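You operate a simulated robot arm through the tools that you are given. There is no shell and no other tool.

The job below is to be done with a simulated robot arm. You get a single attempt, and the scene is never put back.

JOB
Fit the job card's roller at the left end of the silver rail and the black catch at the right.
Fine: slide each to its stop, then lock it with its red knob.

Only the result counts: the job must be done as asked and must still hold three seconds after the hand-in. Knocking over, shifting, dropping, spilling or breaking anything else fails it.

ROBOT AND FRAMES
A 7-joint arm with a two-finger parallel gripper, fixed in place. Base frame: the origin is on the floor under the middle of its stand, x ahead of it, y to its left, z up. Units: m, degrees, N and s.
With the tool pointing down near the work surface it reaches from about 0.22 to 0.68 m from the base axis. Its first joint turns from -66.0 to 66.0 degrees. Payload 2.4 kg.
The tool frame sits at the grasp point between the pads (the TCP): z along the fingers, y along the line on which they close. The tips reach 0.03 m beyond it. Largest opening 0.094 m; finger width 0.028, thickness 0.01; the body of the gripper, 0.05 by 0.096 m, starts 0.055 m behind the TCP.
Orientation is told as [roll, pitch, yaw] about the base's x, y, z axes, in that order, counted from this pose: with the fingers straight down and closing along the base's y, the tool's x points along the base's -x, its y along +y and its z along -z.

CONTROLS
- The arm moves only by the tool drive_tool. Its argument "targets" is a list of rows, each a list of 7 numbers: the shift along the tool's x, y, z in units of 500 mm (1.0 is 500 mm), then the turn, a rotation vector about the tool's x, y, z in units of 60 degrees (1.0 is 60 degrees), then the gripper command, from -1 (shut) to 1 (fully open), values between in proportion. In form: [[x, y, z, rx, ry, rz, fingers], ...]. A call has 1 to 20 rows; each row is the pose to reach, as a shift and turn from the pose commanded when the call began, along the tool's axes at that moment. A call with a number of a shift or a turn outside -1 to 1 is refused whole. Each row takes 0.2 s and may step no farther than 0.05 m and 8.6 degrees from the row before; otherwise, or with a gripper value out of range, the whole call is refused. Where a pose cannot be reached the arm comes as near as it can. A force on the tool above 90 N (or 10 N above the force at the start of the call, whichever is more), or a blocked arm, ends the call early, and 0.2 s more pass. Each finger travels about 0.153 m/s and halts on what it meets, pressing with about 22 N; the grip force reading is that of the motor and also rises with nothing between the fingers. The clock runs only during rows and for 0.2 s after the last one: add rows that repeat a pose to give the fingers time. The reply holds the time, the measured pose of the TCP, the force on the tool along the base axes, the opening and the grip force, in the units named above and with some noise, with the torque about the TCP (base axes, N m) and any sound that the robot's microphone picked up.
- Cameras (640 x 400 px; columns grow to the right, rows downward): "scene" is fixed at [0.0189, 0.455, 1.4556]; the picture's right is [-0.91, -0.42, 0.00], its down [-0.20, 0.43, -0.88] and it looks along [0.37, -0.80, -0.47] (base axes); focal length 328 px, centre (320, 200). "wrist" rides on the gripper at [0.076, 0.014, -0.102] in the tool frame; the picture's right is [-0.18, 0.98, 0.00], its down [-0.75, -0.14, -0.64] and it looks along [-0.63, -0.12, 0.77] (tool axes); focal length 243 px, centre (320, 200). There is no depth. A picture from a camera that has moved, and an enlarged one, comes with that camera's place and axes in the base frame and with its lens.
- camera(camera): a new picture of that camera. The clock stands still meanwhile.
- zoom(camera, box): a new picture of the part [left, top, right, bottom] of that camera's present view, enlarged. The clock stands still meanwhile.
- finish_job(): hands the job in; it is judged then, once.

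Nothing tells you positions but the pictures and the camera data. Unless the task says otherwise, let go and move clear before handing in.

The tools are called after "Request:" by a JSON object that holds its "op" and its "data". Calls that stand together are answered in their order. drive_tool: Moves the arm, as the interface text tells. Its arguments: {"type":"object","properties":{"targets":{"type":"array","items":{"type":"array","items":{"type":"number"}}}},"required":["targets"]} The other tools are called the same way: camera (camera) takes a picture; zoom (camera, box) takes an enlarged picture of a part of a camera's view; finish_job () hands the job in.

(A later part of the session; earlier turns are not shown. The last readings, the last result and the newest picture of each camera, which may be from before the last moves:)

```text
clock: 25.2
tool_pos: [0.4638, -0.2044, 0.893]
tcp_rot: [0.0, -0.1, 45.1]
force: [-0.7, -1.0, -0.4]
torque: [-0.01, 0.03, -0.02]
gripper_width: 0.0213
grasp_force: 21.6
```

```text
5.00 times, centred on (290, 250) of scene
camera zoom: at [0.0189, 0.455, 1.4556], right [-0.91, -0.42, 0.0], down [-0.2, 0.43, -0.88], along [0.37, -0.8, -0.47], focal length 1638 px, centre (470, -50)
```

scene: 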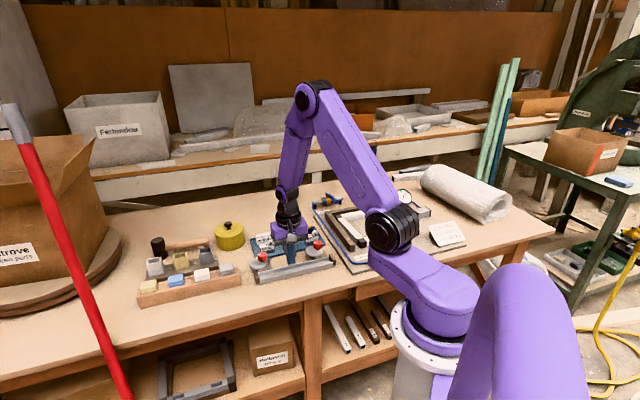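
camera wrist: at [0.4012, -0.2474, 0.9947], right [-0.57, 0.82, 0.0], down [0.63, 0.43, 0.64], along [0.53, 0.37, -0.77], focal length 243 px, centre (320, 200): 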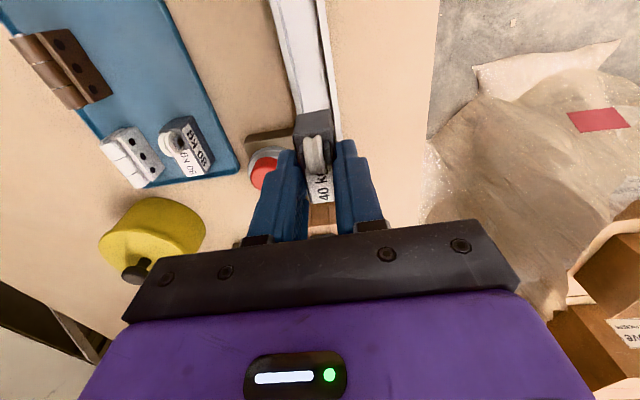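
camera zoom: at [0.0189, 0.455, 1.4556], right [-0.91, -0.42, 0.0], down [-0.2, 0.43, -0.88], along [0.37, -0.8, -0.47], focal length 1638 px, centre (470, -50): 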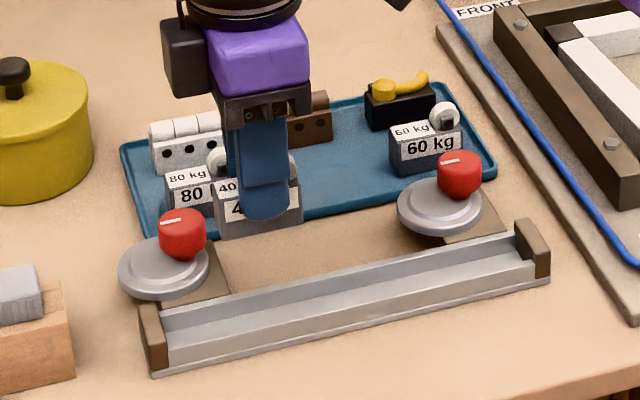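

The block sits about 2.7 mm too far to the front relative to the channel centre. I'll shift it back and lower to just above the walls, then look.

Request:
{"op": "drive_tool", "data": {"targets": [[0, -0.0056, 0.03, 0, 0, 0, -1], [0, -0.0056, 0.07, 0, 0, 0, -1], [0, -0.0056, 0.1, 0, 0, 0, -1], [0, -0.0056, 0.118, 0, 0, 0, -1], [0, -0.0056, 0.118, 0, 0, 0, -1]]}}

Request:
{"op": "zoom", "data": {"camera": "wrist", "box": [270, 40, 382, 130]}}

Request:
{"op": "zoom", "data": {"camera": "scene", "box": [250, 230, 330, 290]}}

```text
clock: 26.4
tool_pos: [0.4657, -0.2062, 0.8331]
tcp_rot: [0.1, -0.1, 45.1]
force: [0.9, -0.4, -1.2]
torque: [-0.02, -0.03, 0.0]
gripper_width: 0.0209
grasp_force: 22.7
```

```text
4.44 times, centred on (326, 85) of wrist
camera zoom: at [0.4029, -0.2492, 0.9346], right [-0.57, 0.82, 0.0], down [0.63, 0.43, 0.64], along [0.53, 0.37, -0.77], focal length 1078 px, centre (293, 711)
```

zoom: 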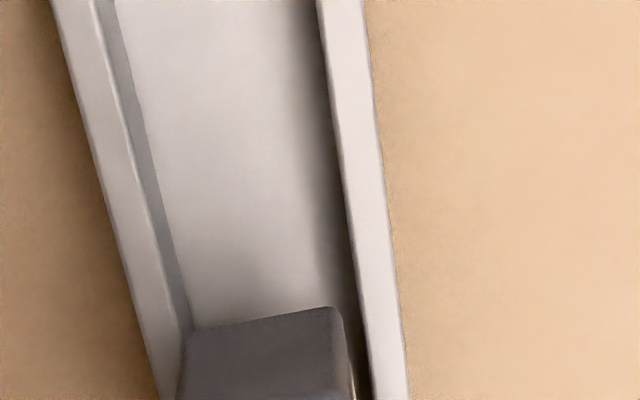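

```text
6.67 times, centred on (290, 260) of scene
camera zoom: at [0.0189, 0.455, 1.4556], right [-0.91, -0.42, 0.0], down [-0.2, 0.43, -0.88], along [0.37, -0.8, -0.47], focal length 2184 px, centre (520, -200)
```

zoom: 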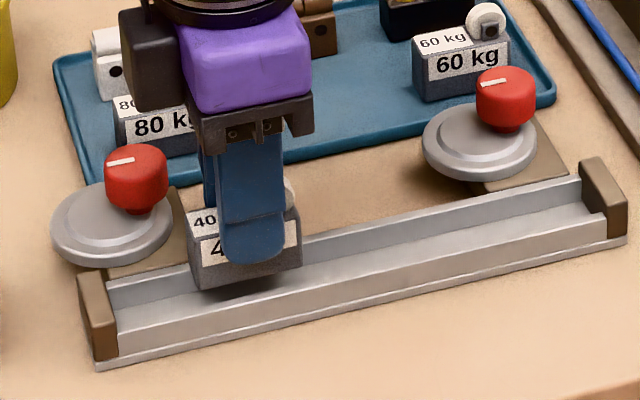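

Nearly centred; a 1 mm correction toward the front, then lower into the channel watching the force.

Request:
{"op": "drive_tool", "data": {"targets": [[0, 0.002, 0.01, 0, 0, 0, -1], [0, 0.002, 0.02, 0, 0, 0, -1], [0, 0.002, 0.028, 0, 0, 0, -1], [0, 0.002, 0.028, 0, 0, 0, -1]]}}

```text
clock: 27.4
tool_pos: [0.4655, -0.2062, 0.8198]
tcp_rot: [0.2, -0.1, 45.1]
force: [0.0, 0.3, -0.2]
torque: [0.01, -0.01, 0.0]
gripper_width: 0.0212
grasp_force: 22.2
```

Inside the channel with no contact; lowering a few more millimetres.

Request:
{"op": "drive_tool", "data": {"targets": [[0, 0, 0.004, 0, 0, 0, -1], [0, 0, 0.006, 0, 0, 0, -1], [0, 0, 0.006, 0, 0, 0, -1]]}}

```text
clock: 28.2
tool_pos: [0.4645, -0.2062, 0.8165]
tcp_rot: [0.1, -0.1, 45.1]
force: [-0.3, 0.2, -0.4]
torque: [0.01, -0.02, -0.02]
gripper_width: 0.0214
grasp_force: 22.2
```

Request:
{"op": "drive_tool", "data": {"targets": [[0, 0, 0.002, 0, 0, 0, -1], [0, 0, 0.004, 0, 0, 0, -1], [0, 0, 0.004, 0, 0, 0, -1]]}}

Request:
{"op": "zoom", "data": {"camera": "scene", "box": [250, 230, 330, 290]}}

Request:
{"op": "zoom", "data": {"camera": "wrist", "box": [270, 60, 382, 150]}}

```text
clock: 29.0
tool_pos: [0.4631, -0.2066, 0.8142]
tcp_rot: [0.0, -0.1, 45.1]
force: [0.5, 0.1, -1.4]
torque: [0.0, 0.0, 0.01]
gripper_width: 0.0211
grasp_force: 22.0
```

```text
6.67 times, centred on (290, 260) of scene
camera zoom: at [0.0189, 0.455, 1.4556], right [-0.91, -0.42, 0.0], down [-0.2, 0.43, -0.88], along [0.37, -0.8, -0.47], focal length 2184 px, centre (520, -200)
```

zoom: 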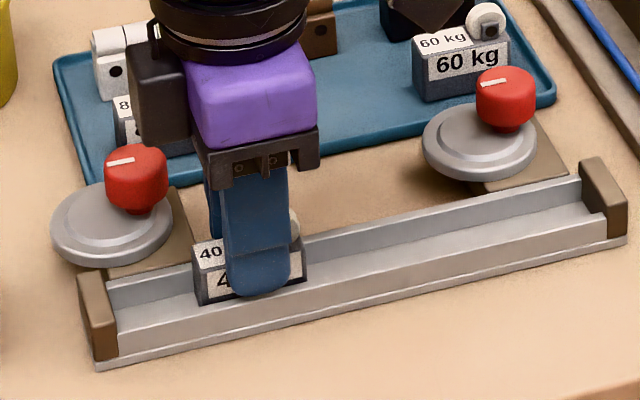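

```text
4.44 times, centred on (326, 105) of wrist
camera zoom: at [0.4013, -0.2497, 0.9164], right [-0.57, 0.82, 0.0], down [0.63, 0.43, 0.64], along [0.53, 0.37, -0.77], focal length 1078 px, centre (293, 622)
```

zoom: 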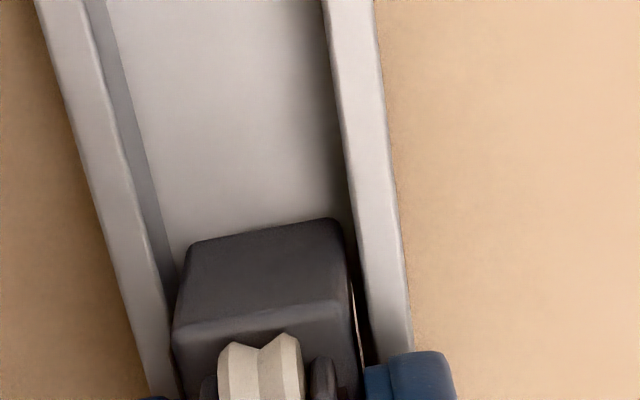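

The block is in the channel; no floor contact yet. Lowering in 1 mm steps.

Request:
{"op": "drive_tool", "data": {"targets": [[0, 0, 0.002, 0, 0, 0, -1], [0, 0, 0.003, 0, 0, 0, -1], [0, 0, 0.003, 0, 0, 0, -1]]}}

```text
clock: 29.8
tool_pos: [0.4652, -0.2074, 0.8121]
tcp_rot: [0.1, -0.2, 45.3]
force: [-5.9, -0.8, 17.2]
torque: [-0.06, 0.23, -0.06]
gripper_width: 0.021
grasp_force: 22.1
```

The block is seated on the channel floor. I'll ease the pressure, open the fingers slightly, and lift clear.

Request:
{"op": "drive_tool", "data": {"targets": [[0, 0, -0.003, 0, 0, 0, -1], [0, 0, -0.003, 0, 0, 0, -0.6], [0, 0, -0.003, 0, 0, 0, -0.32], [0, 0, -0.003, 0, 0, 0, -0.32], [0, 0, -0.02, 0, 0, 0, -0.32], [0, 0, -0.06, 0, 0, 0, -0.32], [0, 0, -0.1, 0, 0, 0, -0.32], [0, 0, -0.1, 0, 0, 0, -0.32]]}}

Request:
{"op": "camera", "data": {"camera": "wrist"}}

Request:
{"op": "zoom", "data": {"camera": "scene", "box": [250, 230, 330, 290]}}

```text
clock: 31.6
tool_pos: [0.4653, -0.2055, 0.8631]
tcp_rot: [0.0, -0.1, 45.1]
force: [0.4, -0.1, -0.5]
torque: [0.04, 0.01, 0.0]
gripper_width: 0.032
grasp_force: 0.1
```

```text
taken
camera wrist: at [0.4019, -0.2494, 0.965], right [-0.57, 0.82, 0.0], down [0.63, 0.43, 0.64], along [0.53, 0.37, -0.77], focal length 243 px, centre (320, 200)
```

wrist: 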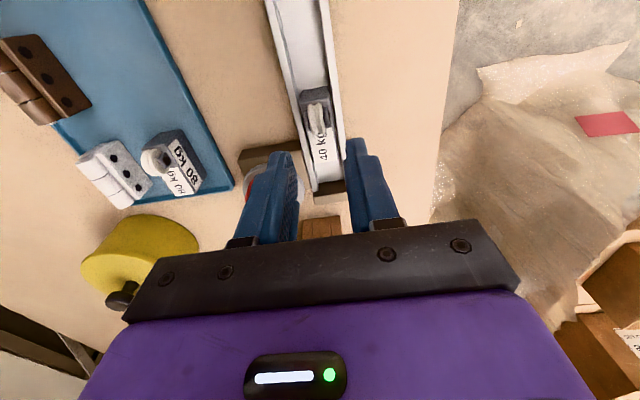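

```text
6.67 times, centred on (290, 260) of scene
camera zoom: at [0.0189, 0.455, 1.4556], right [-0.91, -0.42, 0.0], down [-0.2, 0.43, -0.88], along [0.37, -0.8, -0.47], focal length 2184 px, centre (520, -200)
```

zoom: 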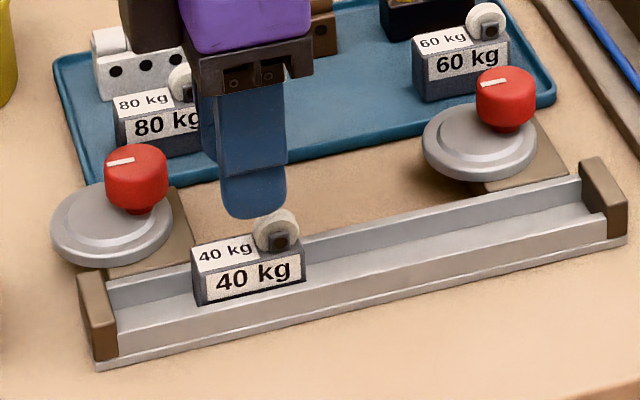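

The 40 kg roller rests in the channel. Now I'll close the fingers, come down in the channel to its right, ready to push it left to the stop.

Request:
{"op": "drive_tool", "data": {"targets": [[0.05, 0, 0, 0, 0, 0, -0.6], [0.1, 0, 0, 0, 0, 0, -1], [0.1, 0, 0, 0, 0, 0, -1], [0.1, 0, 0.06, 0, 0, 0, -1], [0.1, 0, 0.1, 0, 0, 0, -1], [0.1, 0, 0.12, 0, 0, 0, -1], [0.1, 0, 0.12, 0, 0, 0, -1]]}}

Request:
{"op": "camera", "data": {"camera": "wrist"}}

Request:
{"op": "zoom", "data": {"camera": "scene", "box": [250, 230, 330, 290]}}

```text
clock: 33.2
tool_pos: [0.4283, -0.2425, 0.8038]
tcp_rot: [0.1, -0.1, 45.2]
force: [0.5, 0.0, -0.3]
torque: [0.01, 0.02, 0.01]
gripper_width: 0.0
grasp_force: 22.4
```

```text
taken
camera wrist: at [0.3663, -0.2845, 0.9048], right [-0.57, 0.82, 0.0], down [0.63, 0.43, 0.64], along [0.53, 0.37, -0.77], focal length 243 px, centre (320, 200)
```

wrist: 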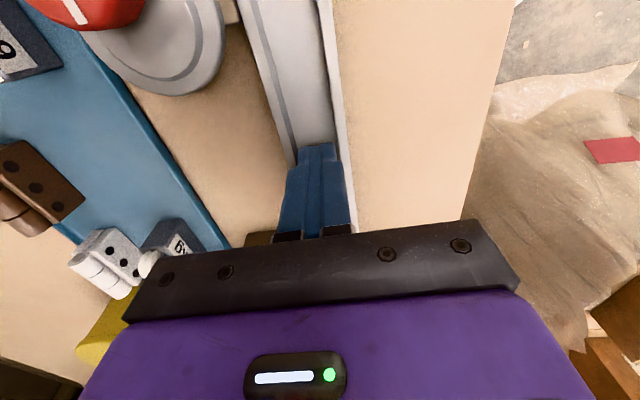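

```text
6.67 times, centred on (290, 260) of scene
camera zoom: at [0.0189, 0.455, 1.4556], right [-0.91, -0.42, 0.0], down [-0.2, 0.43, -0.88], along [0.37, -0.8, -0.47], focal length 2184 px, centre (520, -200)
```

zoom: 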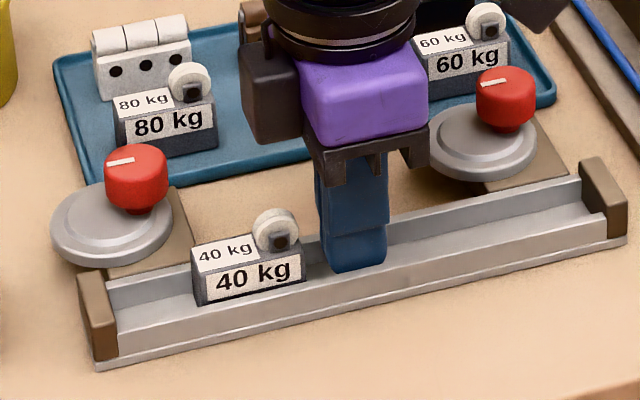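

The fingers are in the channel with a small gap to the roller. Pushing it left steadily toward the stop.

Request:
{"op": "drive_tool", "data": {"targets": [[-0.01, 0, 0, 0, 0, 0, -1], [-0.02, 0, 0, 0, 0, 0, -1], [-0.03, 0, 0, 0, 0, 0, -1], [-0.04, 0, 0, 0, 0, 0, -1], [-0.05, 0, 0, 0, 0, 0, -1], [-0.06, 0, 0, 0, 0, 0, -1], [-0.07, 0, 0, 0, 0, 0, -1], [-0.08, 0, 0, 0, 0, 0, -1], [-0.09, 0, 0, 0, 0, 0, -1], [-0.09, 0, 0, 0, 0, 0, -1]]}}

Request:
{"op": "zoom", "data": {"camera": "scene", "box": [250, 230, 330, 290]}}

```text
clock: 35.4
tool_pos: [0.4612, -0.2094, 0.8021]
tcp_rot: [0.2, 0.0, 45.2]
force: [0.3, 0.4, -0.1]
torque: [-0.01, -0.01, 0.01]
gripper_width: 0.0
grasp_force: 22.4
```

```text
6.67 times, centred on (290, 260) of scene
camera zoom: at [0.0189, 0.455, 1.4556], right [-0.91, -0.42, 0.0], down [-0.2, 0.43, -0.88], along [0.37, -0.8, -0.47], focal length 2184 px, centre (520, -200)
```

zoom: 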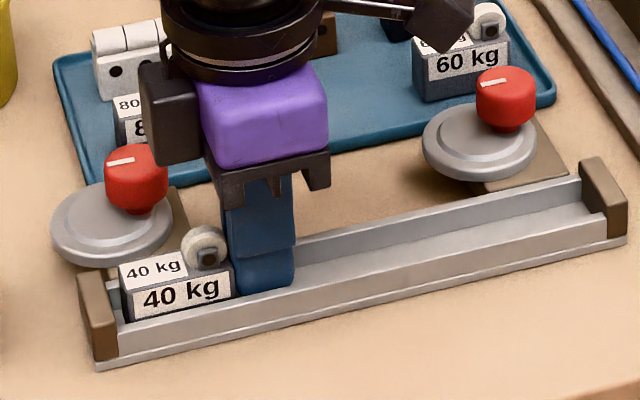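

The roller is a few millimetres from the left stop. Continuing in 1 mm steps until it makes contact.

Request:
{"op": "drive_tool", "data": {"targets": [[-0.002, 0, 0, 0, 0, 0, -1], [-0.004, 0, 0, 0, 0, 0, -1], [-0.006, 0, 0, 0, 0, 0, -1], [-0.006, 0, 0, 0, 0, 0, -1]]}}

```text
clock: 36.4
tool_pos: [0.4632, -0.2067, 0.8032]
tcp_rot: [0.1, -0.1, 45.3]
force: [-0.3, -0.2, -0.1]
torque: [-0.01, -0.01, -0.04]
gripper_width: 0.0
grasp_force: 22.3
```

Request:
{"op": "drive_tool", "data": {"targets": [[-0.002, 0, 0, 0, 0, 0, -1], [-0.004, 0, 0, 0, 0, 0, -1], [-0.004, 0, 0, 0, 0, 0, -1]]}}

Request:
{"op": "zoom", "data": {"camera": "scene", "box": [250, 245, 298, 285]}}

```text
clock: 37.2
tool_pos: [0.4638, -0.2057, 0.8025]
tcp_rot: [0.0, -0.1, 45.2]
force: [-0.2, 0.9, 0.7]
torque: [0.02, -0.01, 0.02]
gripper_width: 0.0
grasp_force: 21.8
```

```text
10.00 times, centred on (274, 265) of scene
camera zoom: at [0.0189, 0.455, 1.4556], right [-0.91, -0.42, 0.0], down [-0.2, 0.43, -0.88], along [0.37, -0.8, -0.47], focal length 3276 px, centre (780, -450)
```

zoom: 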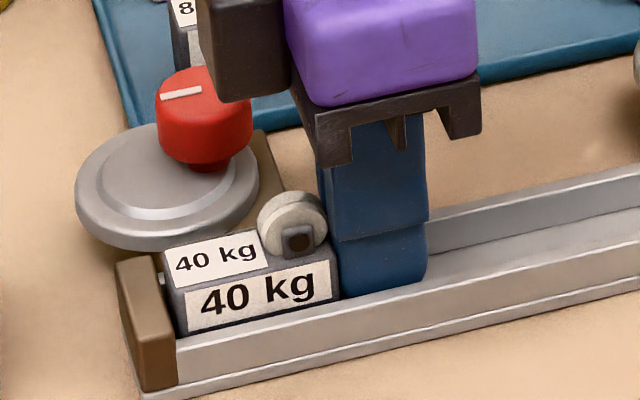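

Almost at the stop. One more millimetre at a time.

Request:
{"op": "drive_tool", "data": {"targets": [[-0.002, 0, 0, 0, 0, 0, -1], [-0.004, 0, 0, 0, 0, 0, -1], [-0.004, 0, 0, 0, 0, 0, -1]]}}

```text
clock: 38.0
tool_pos: [0.4653, -0.2051, 0.8023]
tcp_rot: [0.1, -0.1, 45.2]
force: [-1.9, 0.1, 0.9]
torque: [-0.03, 0.0, 0.02]
gripper_width: 0.0001
grasp_force: 21.9
```

Request:
{"op": "drive_tool", "data": {"targets": [[-0.002, 0, 0, 0, 0, 0, -1], [-0.004, 0, 0, 0, 0, 0, -1], [-0.004, 0, 0, 0, 0, 0, -1]]}}

Request:
{"op": "zoom", "data": {"camera": "scene", "box": [250, 245, 298, 285]}}

```text
clock: 38.8
tool_pos: [0.4664, -0.205, 0.8014]
tcp_rot: [0.2, -0.1, 45.0]
force: [-9.8, -9.0, 2.8]
torque: [-0.09, 0.08, 0.05]
gripper_width: 0.0002
grasp_force: 21.8
```

```text
10.00 times, centred on (274, 265) of scene
camera zoom: at [0.0187, 0.4548, 1.4557], right [-0.91, -0.42, 0.0], down [-0.2, 0.43, -0.88], along [0.37, -0.8, -0.47], focal length 3276 px, centre (780, -450)
```

zoom: 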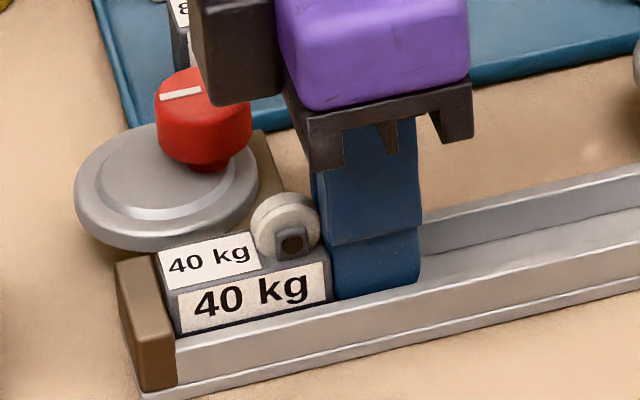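

The roller is hard against the left stop (about 13 N of reaction). I'll back off, rise, and move above the left red knob while turning the hand.

Request:
{"op": "drive_tool", "data": {"targets": [[0.02, 0, 0, 0, 0, 0, -1], [0.02, 0, -0.08, 0, 0, 0, -1], [0.02, 0, -0.16, 0, 0, 0, -1], [0, -0.015, -0.2, 0, 0, 0.125, -1], [-0.02, -0.035, -0.2, 0, 0, 0.25, -0.5], [-0.04, -0.05, -0.2, 0, 0, 0.375, 0], [-0.06, -0.065, -0.2, 0, 0, 0.5, 0.3], [-0.07, -0.08, -0.2, 0, 0, 0.625, 0.3], [-0.08, -0.0955, -0.2, 0, 0, 0.75, 0.3], [-0.08, -0.0955, -0.2, 0, 0, 0.75, 0.3]]}}

Request:
{"op": "drive_tool", "data": {"targets": [[0, 0, 0, 0, 0, 0.125, 0.3], [0, 0, 0, 0, 0, 0.25, 0.3], [0, 0, 0, 0, 0, 0.375, 0.3], [0, 0, 0, 0, 0, 0.5, 0.3], [0, 0, 0, 0, 0, 0.625, 0.3], [0, 0, 0, 0, 0, 0.75, 0.3], [0, 0, 0, 0, 0, 0.75, 0.3]]}}

Request:
{"op": "camera", "data": {"camera": "wrist"}}

Request:
{"op": "zoom", "data": {"camera": "wrist", "box": [240, 60, 400, 200]}}

Request:
{"op": "zoom", "data": {"camera": "scene", "box": [240, 230, 320, 290]}}

```text
clock: 41.0
tool_pos: [0.5304, -0.2098, 0.9019]
tcp_rot: [0.2, 0.0, -0.1]
force: [-0.1, -0.7, -0.2]
torque: [-0.03, -0.01, 0.0]
gripper_width: 0.0612
grasp_force: 0.1
```

```text
clock: 42.6
tool_pos: [0.5294, -0.2094, 0.9031]
tcp_rot: [0.0, 0.0, -45.0]
force: [0.5, -0.3, 0.3]
torque: [-0.01, -0.04, -0.01]
gripper_width: 0.0612
grasp_force: 0.2
```

```text
taken
camera wrist: at [0.4862, -0.1441, 1.005], right [0.82, 0.57, 0.0], down [0.43, -0.63, 0.64], along [0.36, -0.53, -0.77], focal length 243 px, centre (320, 200)
```

wrist: 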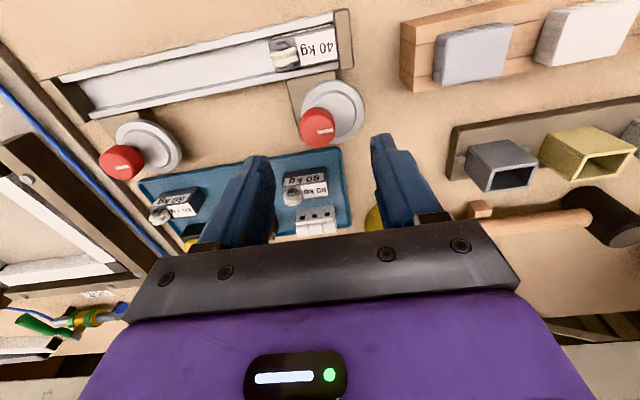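

```text
2.86 times, centred on (320, 130) of wrist
camera zoom: at [0.4862, -0.1441, 1.005], right [0.82, 0.57, 0.0], down [0.43, -0.63, 0.64], along [0.36, -0.53, -0.77], focal length 693 px, centre (320, 400)
```

zoom: 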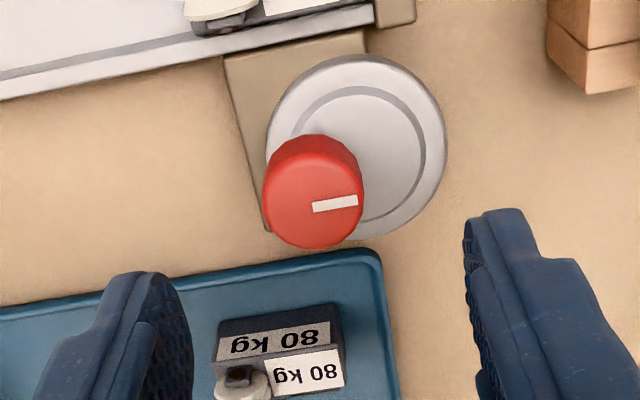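

```text
6.67 times, centred on (280, 260) of scene
camera zoom: at [0.0189, 0.455, 1.4556], right [-0.91, -0.42, 0.0], down [-0.2, 0.43, -0.88], along [0.37, -0.8, -0.47], focal length 2184 px, centre (587, -200)
```

zoom: 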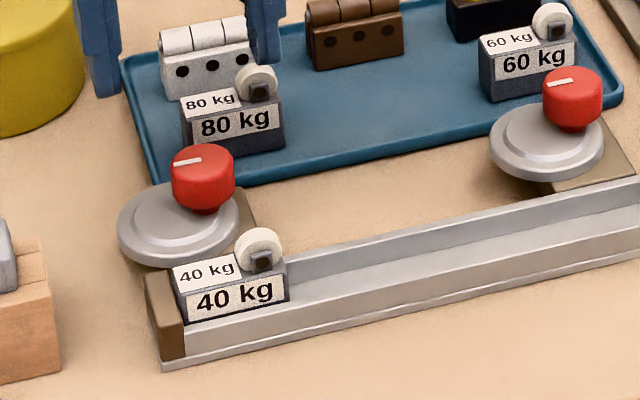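

The roller is seated at the left stop. Knob centre is about 5 mm off the hand's axis; I'll correct, descend around the knob with tips just above the disc, and close on it.

Request:
{"op": "drive_tool", "data": {"targets": [[-0.0092, -0.0052, 0.04, 0, 0, 0, 0.2], [-0.0092, -0.0052, 0.08, 0, 0, 0, 0.1], [-0.0092, -0.0052, 0.12, 0, 0, 0, 0.1], [-0.0092, -0.0052, 0.145, 0, 0, 0, 0.1], [-0.0092, -0.0052, 0.157, 0, 0, 0, 0.1], [-0.0092, -0.0052, 0.157, 0, 0, 0, 0.1]]}}

Request:
{"op": "camera", "data": {"camera": "wrist"}}

Request:
{"op": "zoom", "data": {"camera": "scene", "box": [240, 230, 320, 290]}}

```text
clock: 44.0
tool_pos: [0.5308, -0.2136, 0.8247]
tcp_rot: [0.1, 0.1, -44.8]
force: [0.0, 0.8, 0.3]
torque: [0.02, 0.02, 0.0]
gripper_width: 0.0518
grasp_force: 0.1
```

```text
taken
camera wrist: at [0.4875, -0.1491, 0.9268], right [0.82, 0.57, 0.0], down [0.43, -0.63, 0.64], along [0.36, -0.53, -0.77], focal length 243 px, centre (320, 200)
```

wrist: 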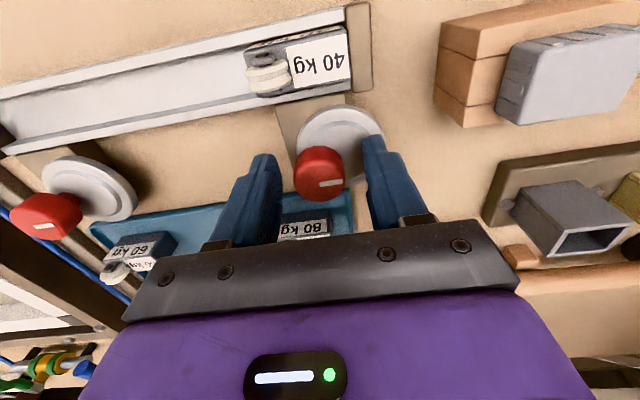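

```text
6.67 times, centred on (280, 260) of scene
camera zoom: at [0.0189, 0.455, 1.4556], right [-0.91, -0.42, 0.0], down [-0.2, 0.43, -0.88], along [0.37, -0.8, -0.47], focal length 2184 px, centre (587, -200)
```

zoom: 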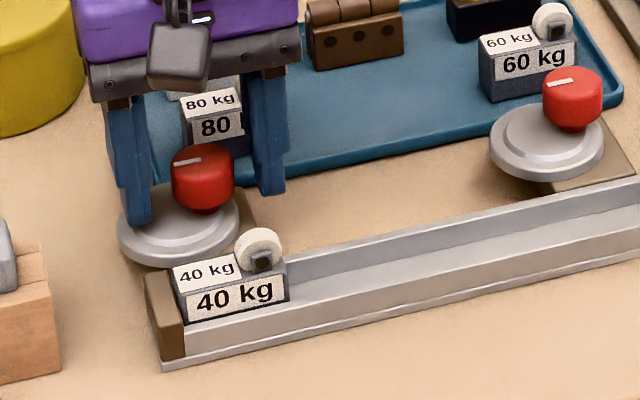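

The knob is centred between the fingers, tips just above the disc. Closing on it.

Request:
{"op": "drive_tool", "data": {"targets": [[0, 0, 0, 0, 0, 0, -0.2], [0, 0, 0, 0, 0, 0, -0.5], [0, 0, 0, 0, 0, 0, -1], [0, 0, 0, 0, 0, 0, -1], [0, 0, 0, 0, 0, 0, -1]]}}

```text
clock: 45.2
tool_pos: [0.5301, -0.215, 0.8255]
tcp_rot: [0.0, 0.1, -44.9]
force: [-5.4, -4.8, -0.6]
torque: [-0.09, 0.1, 0.01]
gripper_width: 0.0294
grasp_force: 44.8
```

Knob gripped (29 mm). I'll turn it a small amount counter-clockwise (lobe toward the rail) and feel the torque.

Request:
{"op": "drive_tool", "data": {"targets": [[0, 0, 0, 0, 0, -0.05, -1], [0, 0, 0, 0, 0, -0.1, -1], [0, 0, 0, 0, 0, -0.1333, -1], [0, 0, 0, 0, 0, -0.1333, -1]]}}

Request:
{"op": "zoom", "data": {"camera": "scene", "box": [240, 230, 320, 290]}}

```text
clock: 46.2
tool_pos: [0.5295, -0.2148, 0.8242]
tcp_rot: [0.0, 0.1, -36.8]
force: [-7.5, -10.4, 7.3]
torque: [0.37, 1.03, -0.04]
gripper_width: 0.0293
grasp_force: 44.9
```

```text
6.67 times, centred on (280, 260) of scene
camera zoom: at [0.0186, 0.4547, 1.4557], right [-0.91, -0.42, 0.0], down [-0.2, 0.43, -0.88], along [0.37, -0.8, -0.47], focal length 2184 px, centre (587, -200)
```

zoom: 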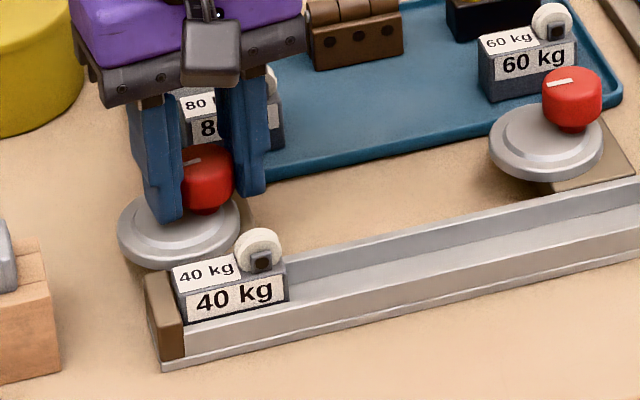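

Little resistance so far. I'll continue turning counter-clockwise another 16 degrees and look for disc motion.

Request:
{"op": "drive_tool", "data": {"targets": [[0, 0, 0, 0, 0, -0.07, -1], [0, 0, 0, 0, 0, -0.14, -1], [0, 0, 0, 0, 0, -0.21, -1], [0, 0, 0, 0, 0, -0.267, -1], [0, 0, 0, 0, 0, -0.267, -1]]}}

Request:
{"op": "zoom", "data": {"camera": "scene", "box": [240, 230, 320, 290]}}

Request:
{"op": "camera", "data": {"camera": "wrist"}}

```text
clock: 47.4
tool_pos: [0.5296, -0.2151, 0.8234]
tcp_rot: [0.1, 0.1, -20.9]
force: [-17.1, -13.7, 10.1]
torque: [-0.43, 0.24, -0.03]
gripper_width: 0.0295
grasp_force: 44.9
```

```text
6.67 times, centred on (280, 260) of scene
camera zoom: at [0.0183, 0.4547, 1.4557], right [-0.91, -0.42, 0.0], down [-0.2, 0.43, -0.88], along [0.37, -0.8, -0.47], focal length 2184 px, centre (587, -200)
```

zoom: 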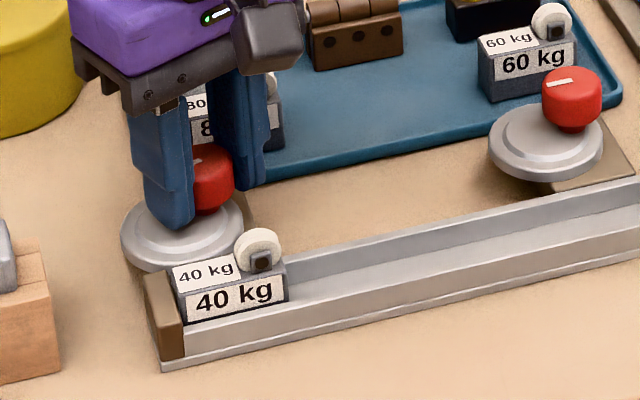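

```text
taken
camera wrist: at [0.4643, -0.1738, 0.9269], right [0.52, 0.85, 0.0], down [0.65, -0.4, 0.64], along [0.55, -0.33, -0.77], focal length 243 px, centre (320, 200)
```

wrist: 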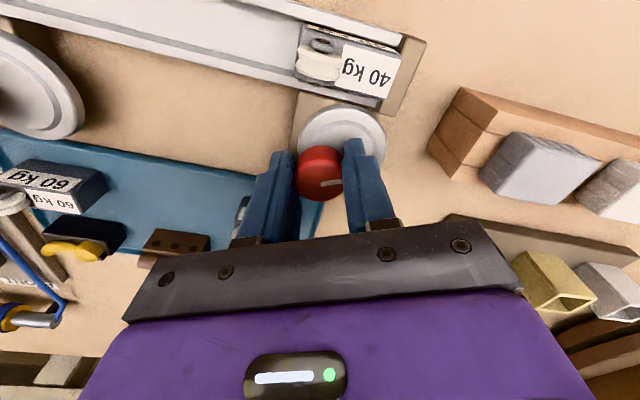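

The disc turns with the knob, moving toward the rail. I'll relieve the side load slightly and continue turning.

Request:
{"op": "drive_tool", "data": {"targets": [[0.0006, -0.0013, 0, 0, 0, -0.07, -1], [0.0006, -0.0013, 0, 0, 0, -0.14, -1], [0.0006, -0.0013, 0, 0, 0, -0.21, -1], [0.0006, -0.0013, 0, 0, 0, -0.267, -1], [0.0006, -0.0013, 0, 0, 0, -0.267, -1]]}}

Request:
{"op": "zoom", "data": {"camera": "scene", "box": [240, 230, 320, 290]}}

Request:
{"op": "camera", "data": {"camera": "wrist"}}

```text
clock: 48.6
tool_pos: [0.5294, -0.2164, 0.8251]
tcp_rot: [0.0, 0.1, -4.9]
force: [-21.8, -10.1, 22.2]
torque: [-0.32, 0.03, -0.04]
gripper_width: 0.0293
grasp_force: 45.3
```

```text
6.67 times, centred on (280, 260) of scene
camera zoom: at [0.018, 0.4549, 1.4556], right [-0.91, -0.42, 0.0], down [-0.2, 0.43, -0.88], along [0.37, -0.8, -0.47], focal length 2184 px, centre (587, -200)
```

zoom: 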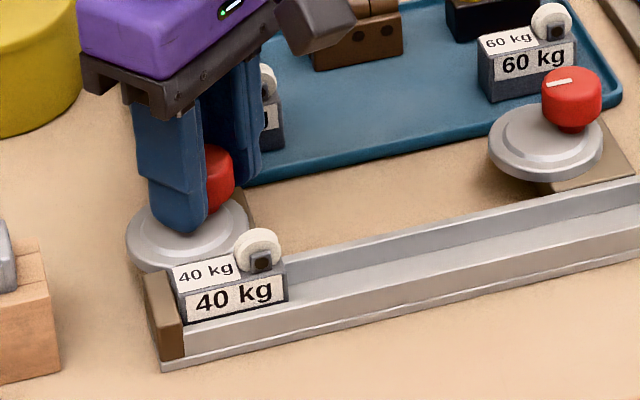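

```text
taken
camera wrist: at [0.4556, -0.1943, 0.9268], right [0.27, 0.96, 0.0], down [0.74, -0.21, 0.64], along [0.62, -0.17, -0.77], focal length 243 px, centre (320, 200)
```

wrist: 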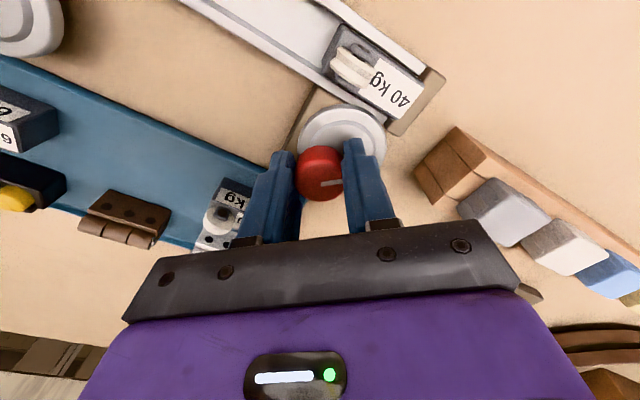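

The knob keeps turning freely (40 degrees so far), but side and vertical load are building a little. I'll nudge the hand to relieve it before turning on.

Request:
{"op": "drive_tool", "data": {"targets": [[0.0013, -0.0015, -0.002, 0, 0, 0, -1], [0.0013, -0.0015, -0.002, 0, 0, 0, -1]]}}

Request:
{"op": "zoom", "data": {"camera": "wrist", "box": [240, 60, 400, 200]}}

```text
clock: 49.2
tool_pos: [0.5292, -0.2165, 0.8239]
tcp_rot: [0.2, 0.0, -4.9]
force: [-8.9, -13.8, -1.2]
torque: [-0.32, 0.68, -0.01]
gripper_width: 0.0291
grasp_force: 45.5
```

```text
2.86 times, centred on (320, 130) of wrist
camera zoom: at [0.4555, -0.1943, 0.9267], right [0.27, 0.96, 0.0], down [0.74, -0.21, 0.64], along [0.62, -0.17, -0.77], focal length 693 px, centre (320, 400)
```

zoom: 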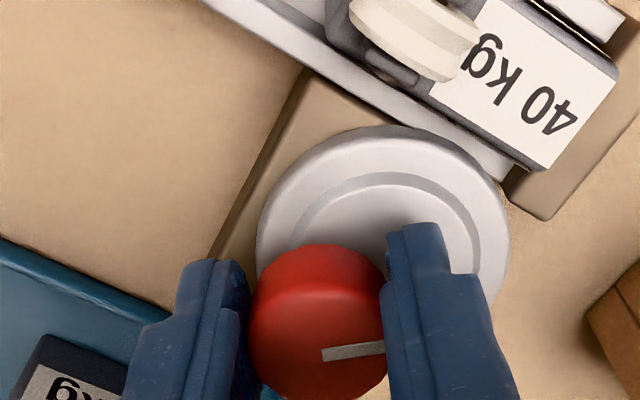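

The disc now overlaps the rail's back wall and approaches the roller's back face. Continuing in 8 degree steps.

Request:
{"op": "drive_tool", "data": {"targets": [[0, 0, 0, 0, 0, -0.045, -1], [0, 0, 0, 0, 0, -0.09, -1], [0, 0, 0, 0, 0, -0.1333, -1], [0, 0, 0, 0, 0, -0.1333, -1]]}}

Request:
{"op": "zoom", "data": {"camera": "wrist", "box": [240, 60, 400, 200]}}

```text
clock: 50.2
tool_pos: [0.5292, -0.2158, 0.8247]
tcp_rot: [0.1, 0.1, 3.1]
force: [-3.6, -17.9, -19.9]
torque: [-0.48, -0.52, -0.03]
gripper_width: 0.0293
grasp_force: 45.3
```

```text
2.86 times, centred on (320, 130) of wrist
camera zoom: at [0.4533, -0.2052, 0.9267], right [0.13, 0.99, 0.0], down [0.76, -0.1, 0.64], along [0.64, -0.08, -0.77], focal length 693 px, centre (320, 400)
```

zoom: 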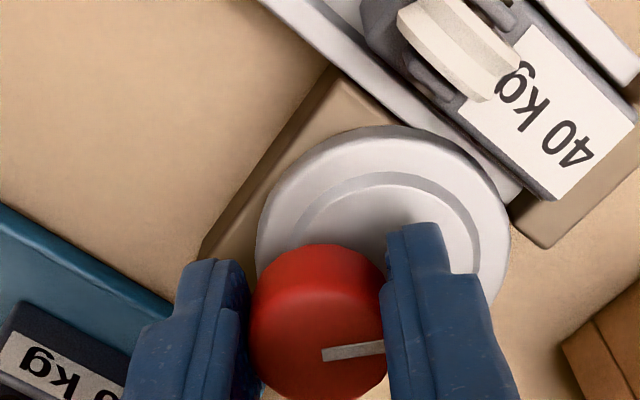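

Still free at 48 degrees. Another 8 degrees.

Request:
{"op": "drive_tool", "data": {"targets": [[0, 0, 0, 0, 0, -0.045, -1], [0, 0, 0, 0, 0, -0.09, -1], [0, 0, 0, 0, 0, -0.1333, -1], [0, 0, 0, 0, 0, -0.1333, -1]]}}

Request:
{"op": "zoom", "data": {"camera": "wrist", "box": [240, 60, 400, 200]}}

Request:
{"op": "zoom", "data": {"camera": "scene", "box": [240, 230, 320, 290]}}

```text
clock: 51.2
tool_pos: [0.5302, -0.2183, 0.8244]
tcp_rot: [0.0, 0.0, 11.2]
force: [-3.7, -18.5, -19.5]
torque: [-0.35, -0.41, -0.05]
gripper_width: 0.0294
grasp_force: 45.1
```

```text
2.86 times, centred on (320, 130) of wrist
camera zoom: at [0.4528, -0.2164, 0.9268], right [-0.01, 1.0, 0.0], down [0.77, 0.01, 0.64], along [0.64, 0.01, -0.77], focal length 693 px, centre (320, 400)
```

zoom: 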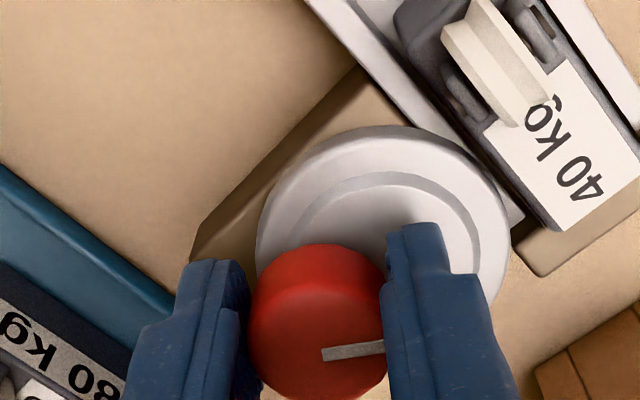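

```text
6.67 times, centred on (280, 260) of scene
camera zoom: at [0.0192, 0.4544, 1.4558], right [-0.91, -0.42, 0.0], down [-0.2, 0.43, -0.88], along [0.37, -0.8, -0.47], focal length 2184 px, centre (587, -200)
```

zoom: 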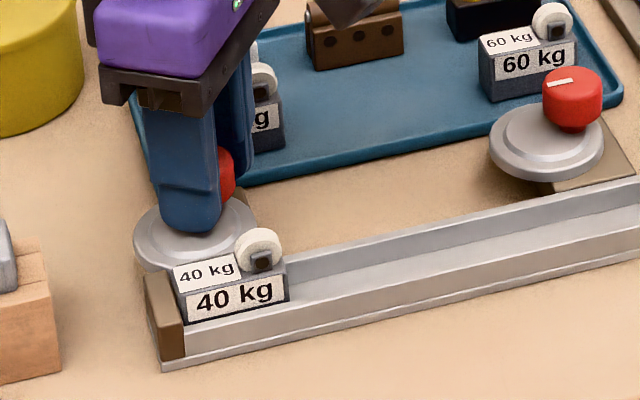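

The disc edge is getting close to the block. Continuing, with a small load relief.

Request:
{"op": "drive_tool", "data": {"targets": [[0, -0.001, 0.001, 0, 0, -0.045, -1], [0, -0.001, 0.001, 0, 0, -0.09, -1], [0, -0.001, 0.001, 0, 0, -0.1333, -1], [0, -0.001, 0.001, 0, 0, -0.1333, -1]]}}

Request:
{"op": "zoom", "data": {"camera": "wrist", "box": [240, 60, 400, 200]}}

```text
clock: 52.2
tool_pos: [0.5306, -0.2171, 0.8254]
tcp_rot: [0.0, -0.1, 19.2]
force: [2.4, -20.0, -21.9]
torque: [-0.67, 0.52, -0.07]
gripper_width: 0.0292
grasp_force: 45.4
```

```text
2.86 times, centred on (320, 130) of wrist
camera zoom: at [0.4537, -0.2274, 0.9268], right [-0.15, 0.99, 0.0], down [0.76, 0.11, 0.64], along [0.64, 0.1, -0.77], focal length 693 px, centre (320, 400)
```

zoom: 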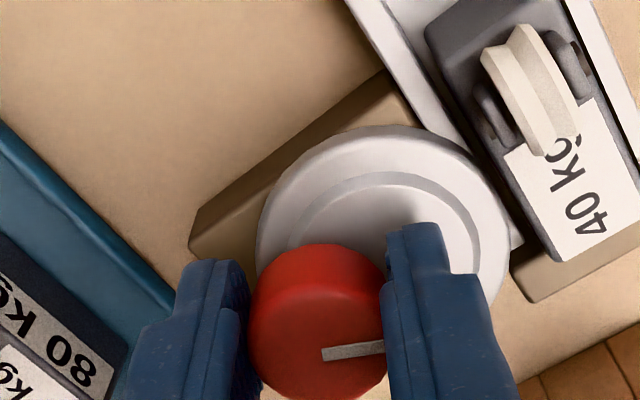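

The disc is now very close to the block's back face. Next 8 degrees, watching torque.

Request:
{"op": "drive_tool", "data": {"targets": [[0, -0.001, 0.001, 0, 0, -0.045, -1], [0, -0.001, 0.001, 0, 0, -0.09, -1], [0, -0.001, 0.001, 0, 0, -0.1333, -1], [0, -0.001, 0.001, 0, 0, -0.1333, -1]]}}

Request:
{"op": "zoom", "data": {"camera": "wrist", "box": [240, 60, 400, 200]}}

Request:
{"op": "zoom", "data": {"camera": "scene", "box": [240, 230, 320, 290]}}

```text
clock: 53.2
tool_pos: [0.5292, -0.2171, 0.8248]
tcp_rot: [0.0, -0.1, 27.2]
force: [-4.2, -16.6, 4.9]
torque: [-0.72, 0.93, -0.06]
gripper_width: 0.0295
grasp_force: 45.0
```

```text
2.86 times, centred on (320, 130) of wrist
camera zoom: at [0.456, -0.2382, 0.9267], right [-0.29, 0.96, 0.0], down [0.73, 0.22, 0.64], along [0.62, 0.18, -0.77], focal length 693 px, centre (320, 400)
```

zoom: 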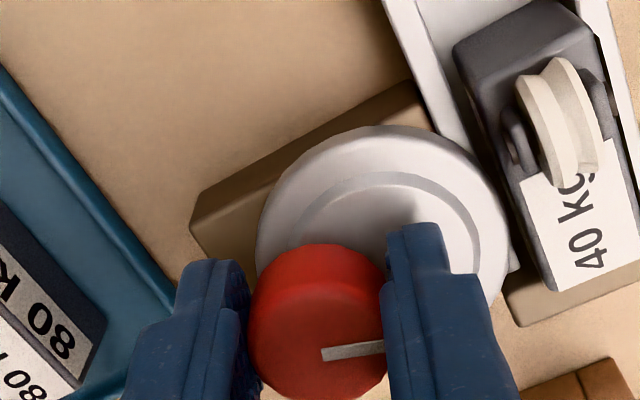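

```text
6.67 times, centred on (280, 260) of scene
camera zoom: at [0.0188, 0.4546, 1.4557], right [-0.91, -0.42, 0.0], down [-0.2, 0.43, -0.88], along [0.37, -0.8, -0.47], focal length 2184 px, centre (587, -200)
```

zoom: 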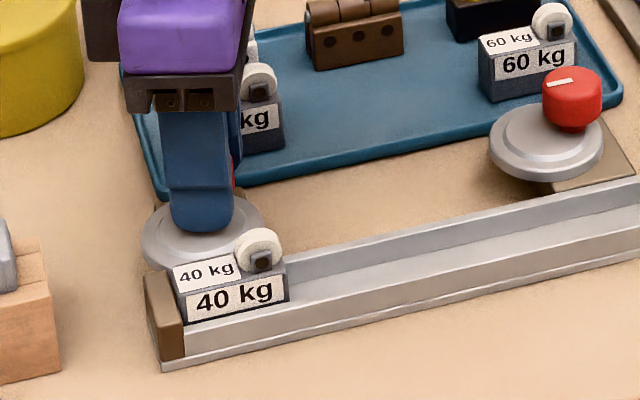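

72 degrees turned; the disc is against or nearly against the block. Continuing in 8 degree steps.

Request:
{"op": "drive_tool", "data": {"targets": [[0, -0.001, 0, 0, 0, -0.045, -1], [0, -0.001, 0, 0, 0, -0.09, -1], [0, -0.001, 0, 0, 0, -0.1333, -1], [0, -0.001, 0, 0, 0, -0.1333, -1]]}}

Request:
{"op": "zoom", "data": {"camera": "wrist", "box": [240, 60, 400, 200]}}

```text
clock: 54.2
tool_pos: [0.53, -0.2182, 0.8241]
tcp_rot: [0.0, -0.2, 35.2]
force: [-7.4, -14.5, 21.0]
torque: [-0.51, 0.52, 0.0]
gripper_width: 0.0292
grasp_force: 44.4
```

```text
2.86 times, centred on (320, 130) of wrist
camera zoom: at [0.46, -0.2486, 0.9266], right [-0.42, 0.91, 0.0], down [0.7, 0.32, 0.64], along [0.59, 0.27, -0.77], focal length 693 px, centre (320, 400)
```

zoom: 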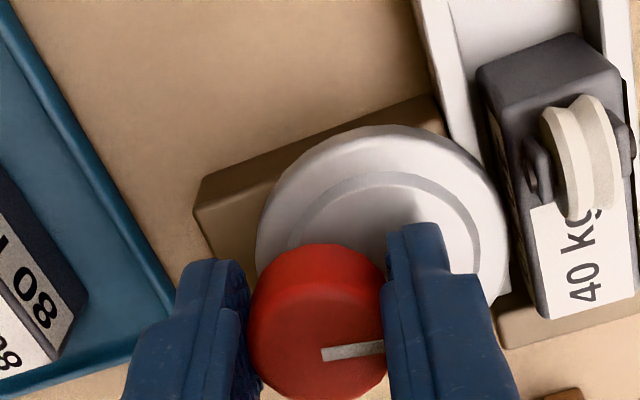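

80 degrees. One more step to about 88 degrees.

Request:
{"op": "drive_tool", "data": {"targets": [[0, -0.0005, -0.0005, 0, 0, -0.045, -1], [0, -0.0005, -0.0005, 0, 0, -0.09, -1], [0, -0.0005, -0.0005, 0, 0, -0.1333, -1], [0, -0.0005, -0.0005, 0, 0, -0.1333, -1]]}}

Request:
{"op": "zoom", "data": {"camera": "wrist", "box": [240, 60, 400, 200]}}

Request:
{"op": "zoom", "data": {"camera": "scene", "box": [250, 245, 298, 285]}}

```text
clock: 55.2
tool_pos: [0.5307, -0.2181, 0.8253]
tcp_rot: [-0.1, -0.1, 43.2]
force: [-2.7, -14.4, 18.2]
torque: [-0.47, 0.1, 0.04]
gripper_width: 0.0296
grasp_force: 45.3
```

```text
2.86 times, centred on (320, 130) of wrist
camera zoom: at [0.4653, -0.2583, 0.9265], right [-0.54, 0.84, 0.0], down [0.64, 0.41, 0.64], along [0.54, 0.35, -0.77], focal length 693 px, centre (320, 400)
```

zoom: 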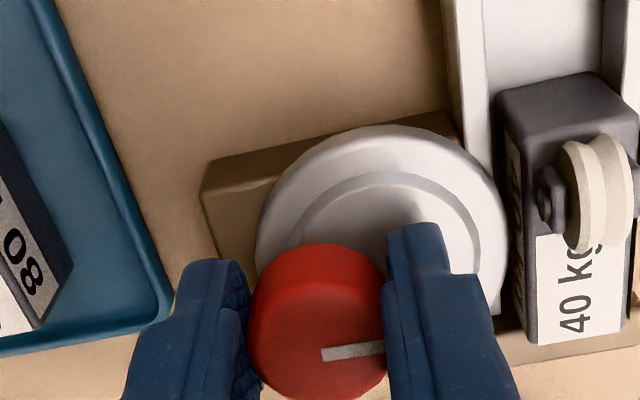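

```text
10.00 times, centred on (274, 265) of scene
camera zoom: at [0.0185, 0.4548, 1.4557], right [-0.91, -0.42, 0.0], down [-0.2, 0.43, -0.88], along [0.37, -0.8, -0.47], focal length 3276 px, centre (780, -450)
```

zoom: 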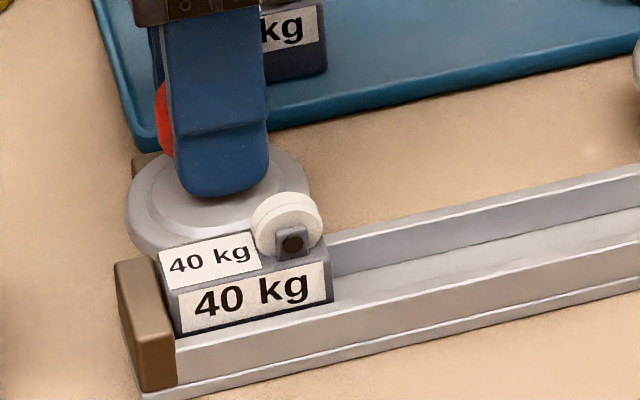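

About 88 degrees and no hard resistance yet; the disc edge is within about a millimetre of the block. I'll turn a little further in small steps to feel for the stop.

Request:
{"op": "drive_tool", "data": {"targets": [[0, 0, -0.001, 0, 0, -0.03, -1], [0, 0, -0.001, 0, 0, -0.06, -1], [0, 0, -0.001, 0, 0, -0.06, -1]]}}

Request:
{"op": "zoom", "data": {"camera": "wrist", "box": [240, 60, 400, 200]}}

```text
clock: 56.0
tool_pos: [0.5288, -0.2169, 0.824]
tcp_rot: [0.0, -0.2, 46.7]
force: [-1.8, -16.0, 16.6]
torque: [-0.01, -0.26, -0.34]
gripper_width: 0.0296
grasp_force: 45.2
```

```text
2.86 times, centred on (320, 130) of wrist
camera zoom: at [0.4683, -0.2622, 0.9264], right [-0.59, 0.81, 0.0], down [0.62, 0.45, 0.64], along [0.52, 0.38, -0.77], focal length 693 px, centre (320, 400)
```

zoom: 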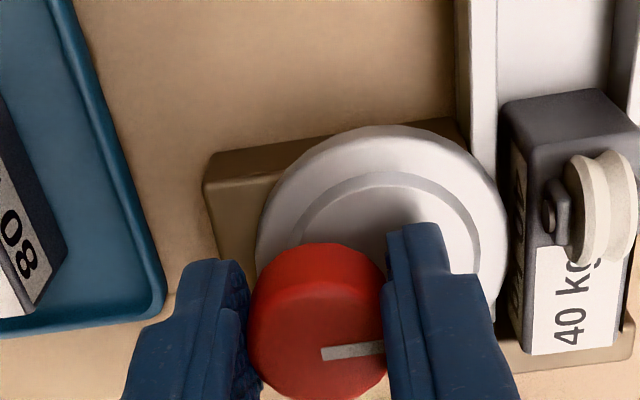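

Resistance appears (torque -0.34 Nm). I'll push a few degrees more to see whether it is a firm stop or a click.

Request:
{"op": "drive_tool", "data": {"targets": [[0, 0, 0, 0, 0, -0.03, -1], [0, 0, 0, 0, 0, -0.05, -1], [0, 0, 0, 0, 0, -0.05, -1]]}}

Request:
{"op": "zoom", "data": {"camera": "wrist", "box": [240, 60, 400, 200]}}

```text
clock: 56.8
tool_pos: [0.5314, -0.2174, 0.8236]
tcp_rot: [0.0, -0.1, 50.0]
force: [2.4, -12.8, 15.0]
torque: [-0.14, -0.22, -0.19]
gripper_width: 0.0294
grasp_force: 44.5
```

```text
2.86 times, centred on (320, 130) of wrist
camera zoom: at [0.4715, -0.2651, 0.9263], right [-0.63, 0.77, 0.0], down [0.59, 0.48, 0.64], along [0.5, 0.41, -0.77], focal length 693 px, centre (320, 400)
```

zoom: 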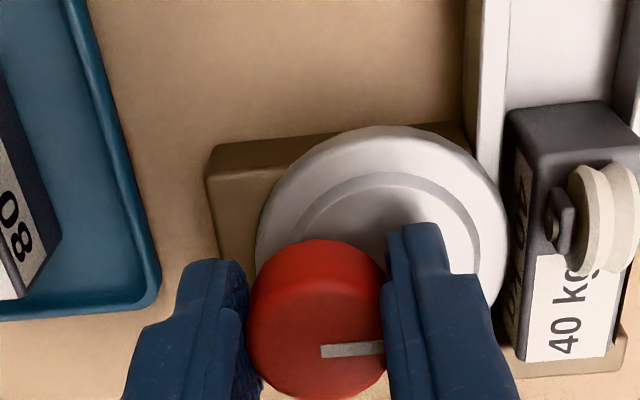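

The knob hits a firm end of travel at about 90 degrees (the grip slips slightly beyond it), with the mark pointing at the rail. I'll open gently, rise clear and inspect.

Request:
{"op": "drive_tool", "data": {"targets": [[0, 0, 0, 0, 0, 0.02, -1], [0, 0, 0, 0, 0, 0.02, -0.3], [0, 0, 0, 0, 0, 0.02, -0.15], [0, 0, 0, 0, 0, 0.02, -0.15], [0, 0, -0.04, 0, 0, 0.02, -0.15], [0, 0, -0.1, 0, 0, 0.02, -0.15], [0, 0, -0.18, 0, 0, 0.02, -0.15], [0, 0, -0.18, 0, 0, 0.02, -0.15]]}}

Request:
{"op": "camera", "data": {"camera": "wrist"}}

Request:
{"op": "zoom", "data": {"camera": "scene", "box": [240, 230, 320, 290]}}

Request:
{"op": "zoom", "data": {"camera": "scene", "box": [250, 245, 298, 285]}}

```text
clock: 58.6
tool_pos: [0.5281, -0.2183, 0.9152]
tcp_rot: [0.1, -0.2, 48.6]
force: [0.0, -0.1, 0.3]
torque: [0.02, 0.01, 0.01]
gripper_width: 0.0398
grasp_force: 0.0
```

```text
taken
camera wrist: at [0.4684, -0.264, 1.0176], right [-0.62, 0.79, 0.0], down [0.6, 0.47, 0.64], along [0.51, 0.4, -0.77], focal length 243 px, centre (320, 200)
```

wrist: 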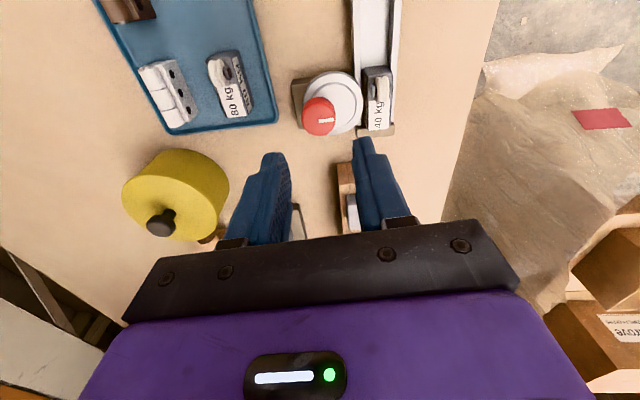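

```text
6.67 times, centred on (280, 260) of scene
camera zoom: at [0.0189, 0.455, 1.4556], right [-0.91, -0.42, 0.0], down [-0.2, 0.43, -0.88], along [0.37, -0.8, -0.47], focal length 2184 px, centre (587, -200)
```

zoom: 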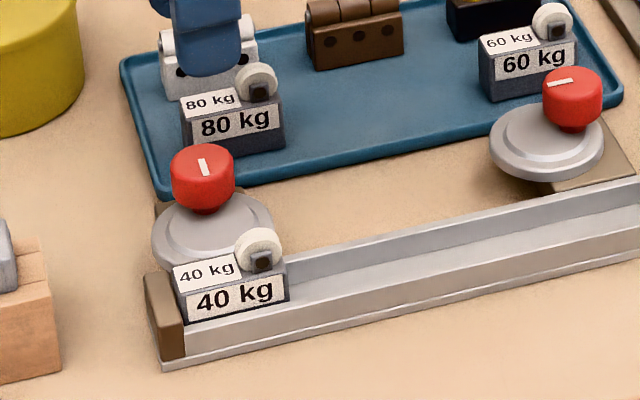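

```text
10.00 times, centred on (274, 265) of scene
camera zoom: at [0.0189, 0.455, 1.4556], right [-0.91, -0.42, 0.0], down [-0.2, 0.43, -0.88], along [0.37, -0.8, -0.47], focal length 3276 px, centre (780, -450)
```

zoom: 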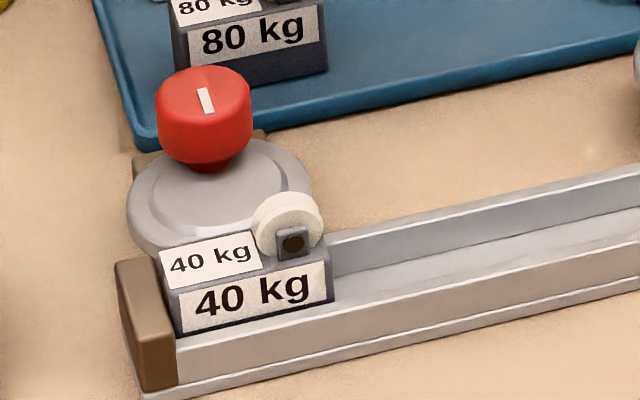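

The left knob's mark now points at the rail and the roller still sits at its stop. Checking detail from the wrist camera.

Request:
{"op": "zoom", "data": {"camera": "wrist", "box": [280, 60, 408, 140]}}

Request:
{"op": "zoom", "data": {"camera": "wrist", "box": [340, 60, 404, 140]}}

```text
5.00 times, centred on (344, 100) of wrist
camera zoom: at [0.4684, -0.264, 1.0176], right [-0.62, 0.79, 0.0], down [0.6, 0.47, 0.64], along [0.51, 0.4, -0.77], focal length 1213 px, centre (200, 700)
```

zoom: 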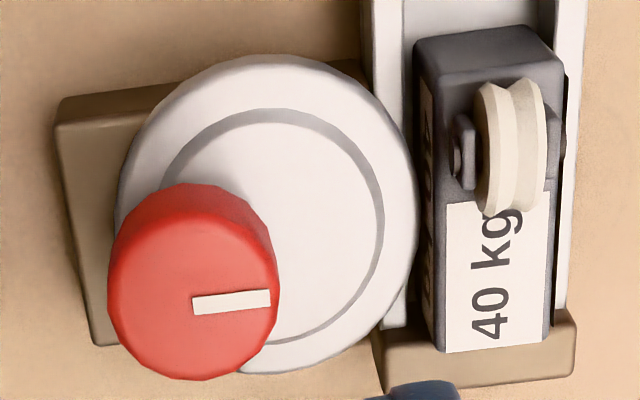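

```text
5.00 times, centred on (372, 100) of wrist
camera zoom: at [0.4684, -0.264, 1.0176], right [-0.62, 0.79, 0.0], down [0.6, 0.47, 0.64], along [0.51, 0.4, -0.77], focal length 1213 px, centre (60, 700)
```

zoom: 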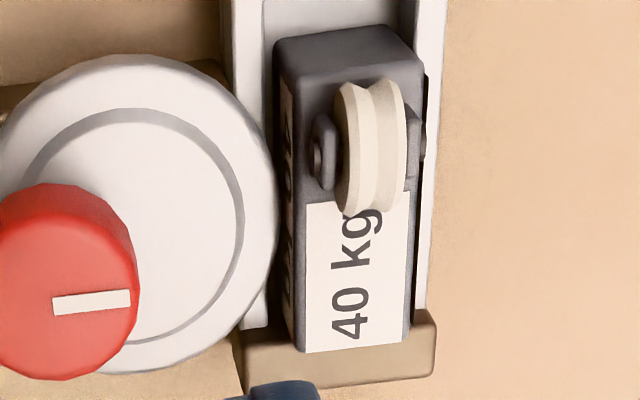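

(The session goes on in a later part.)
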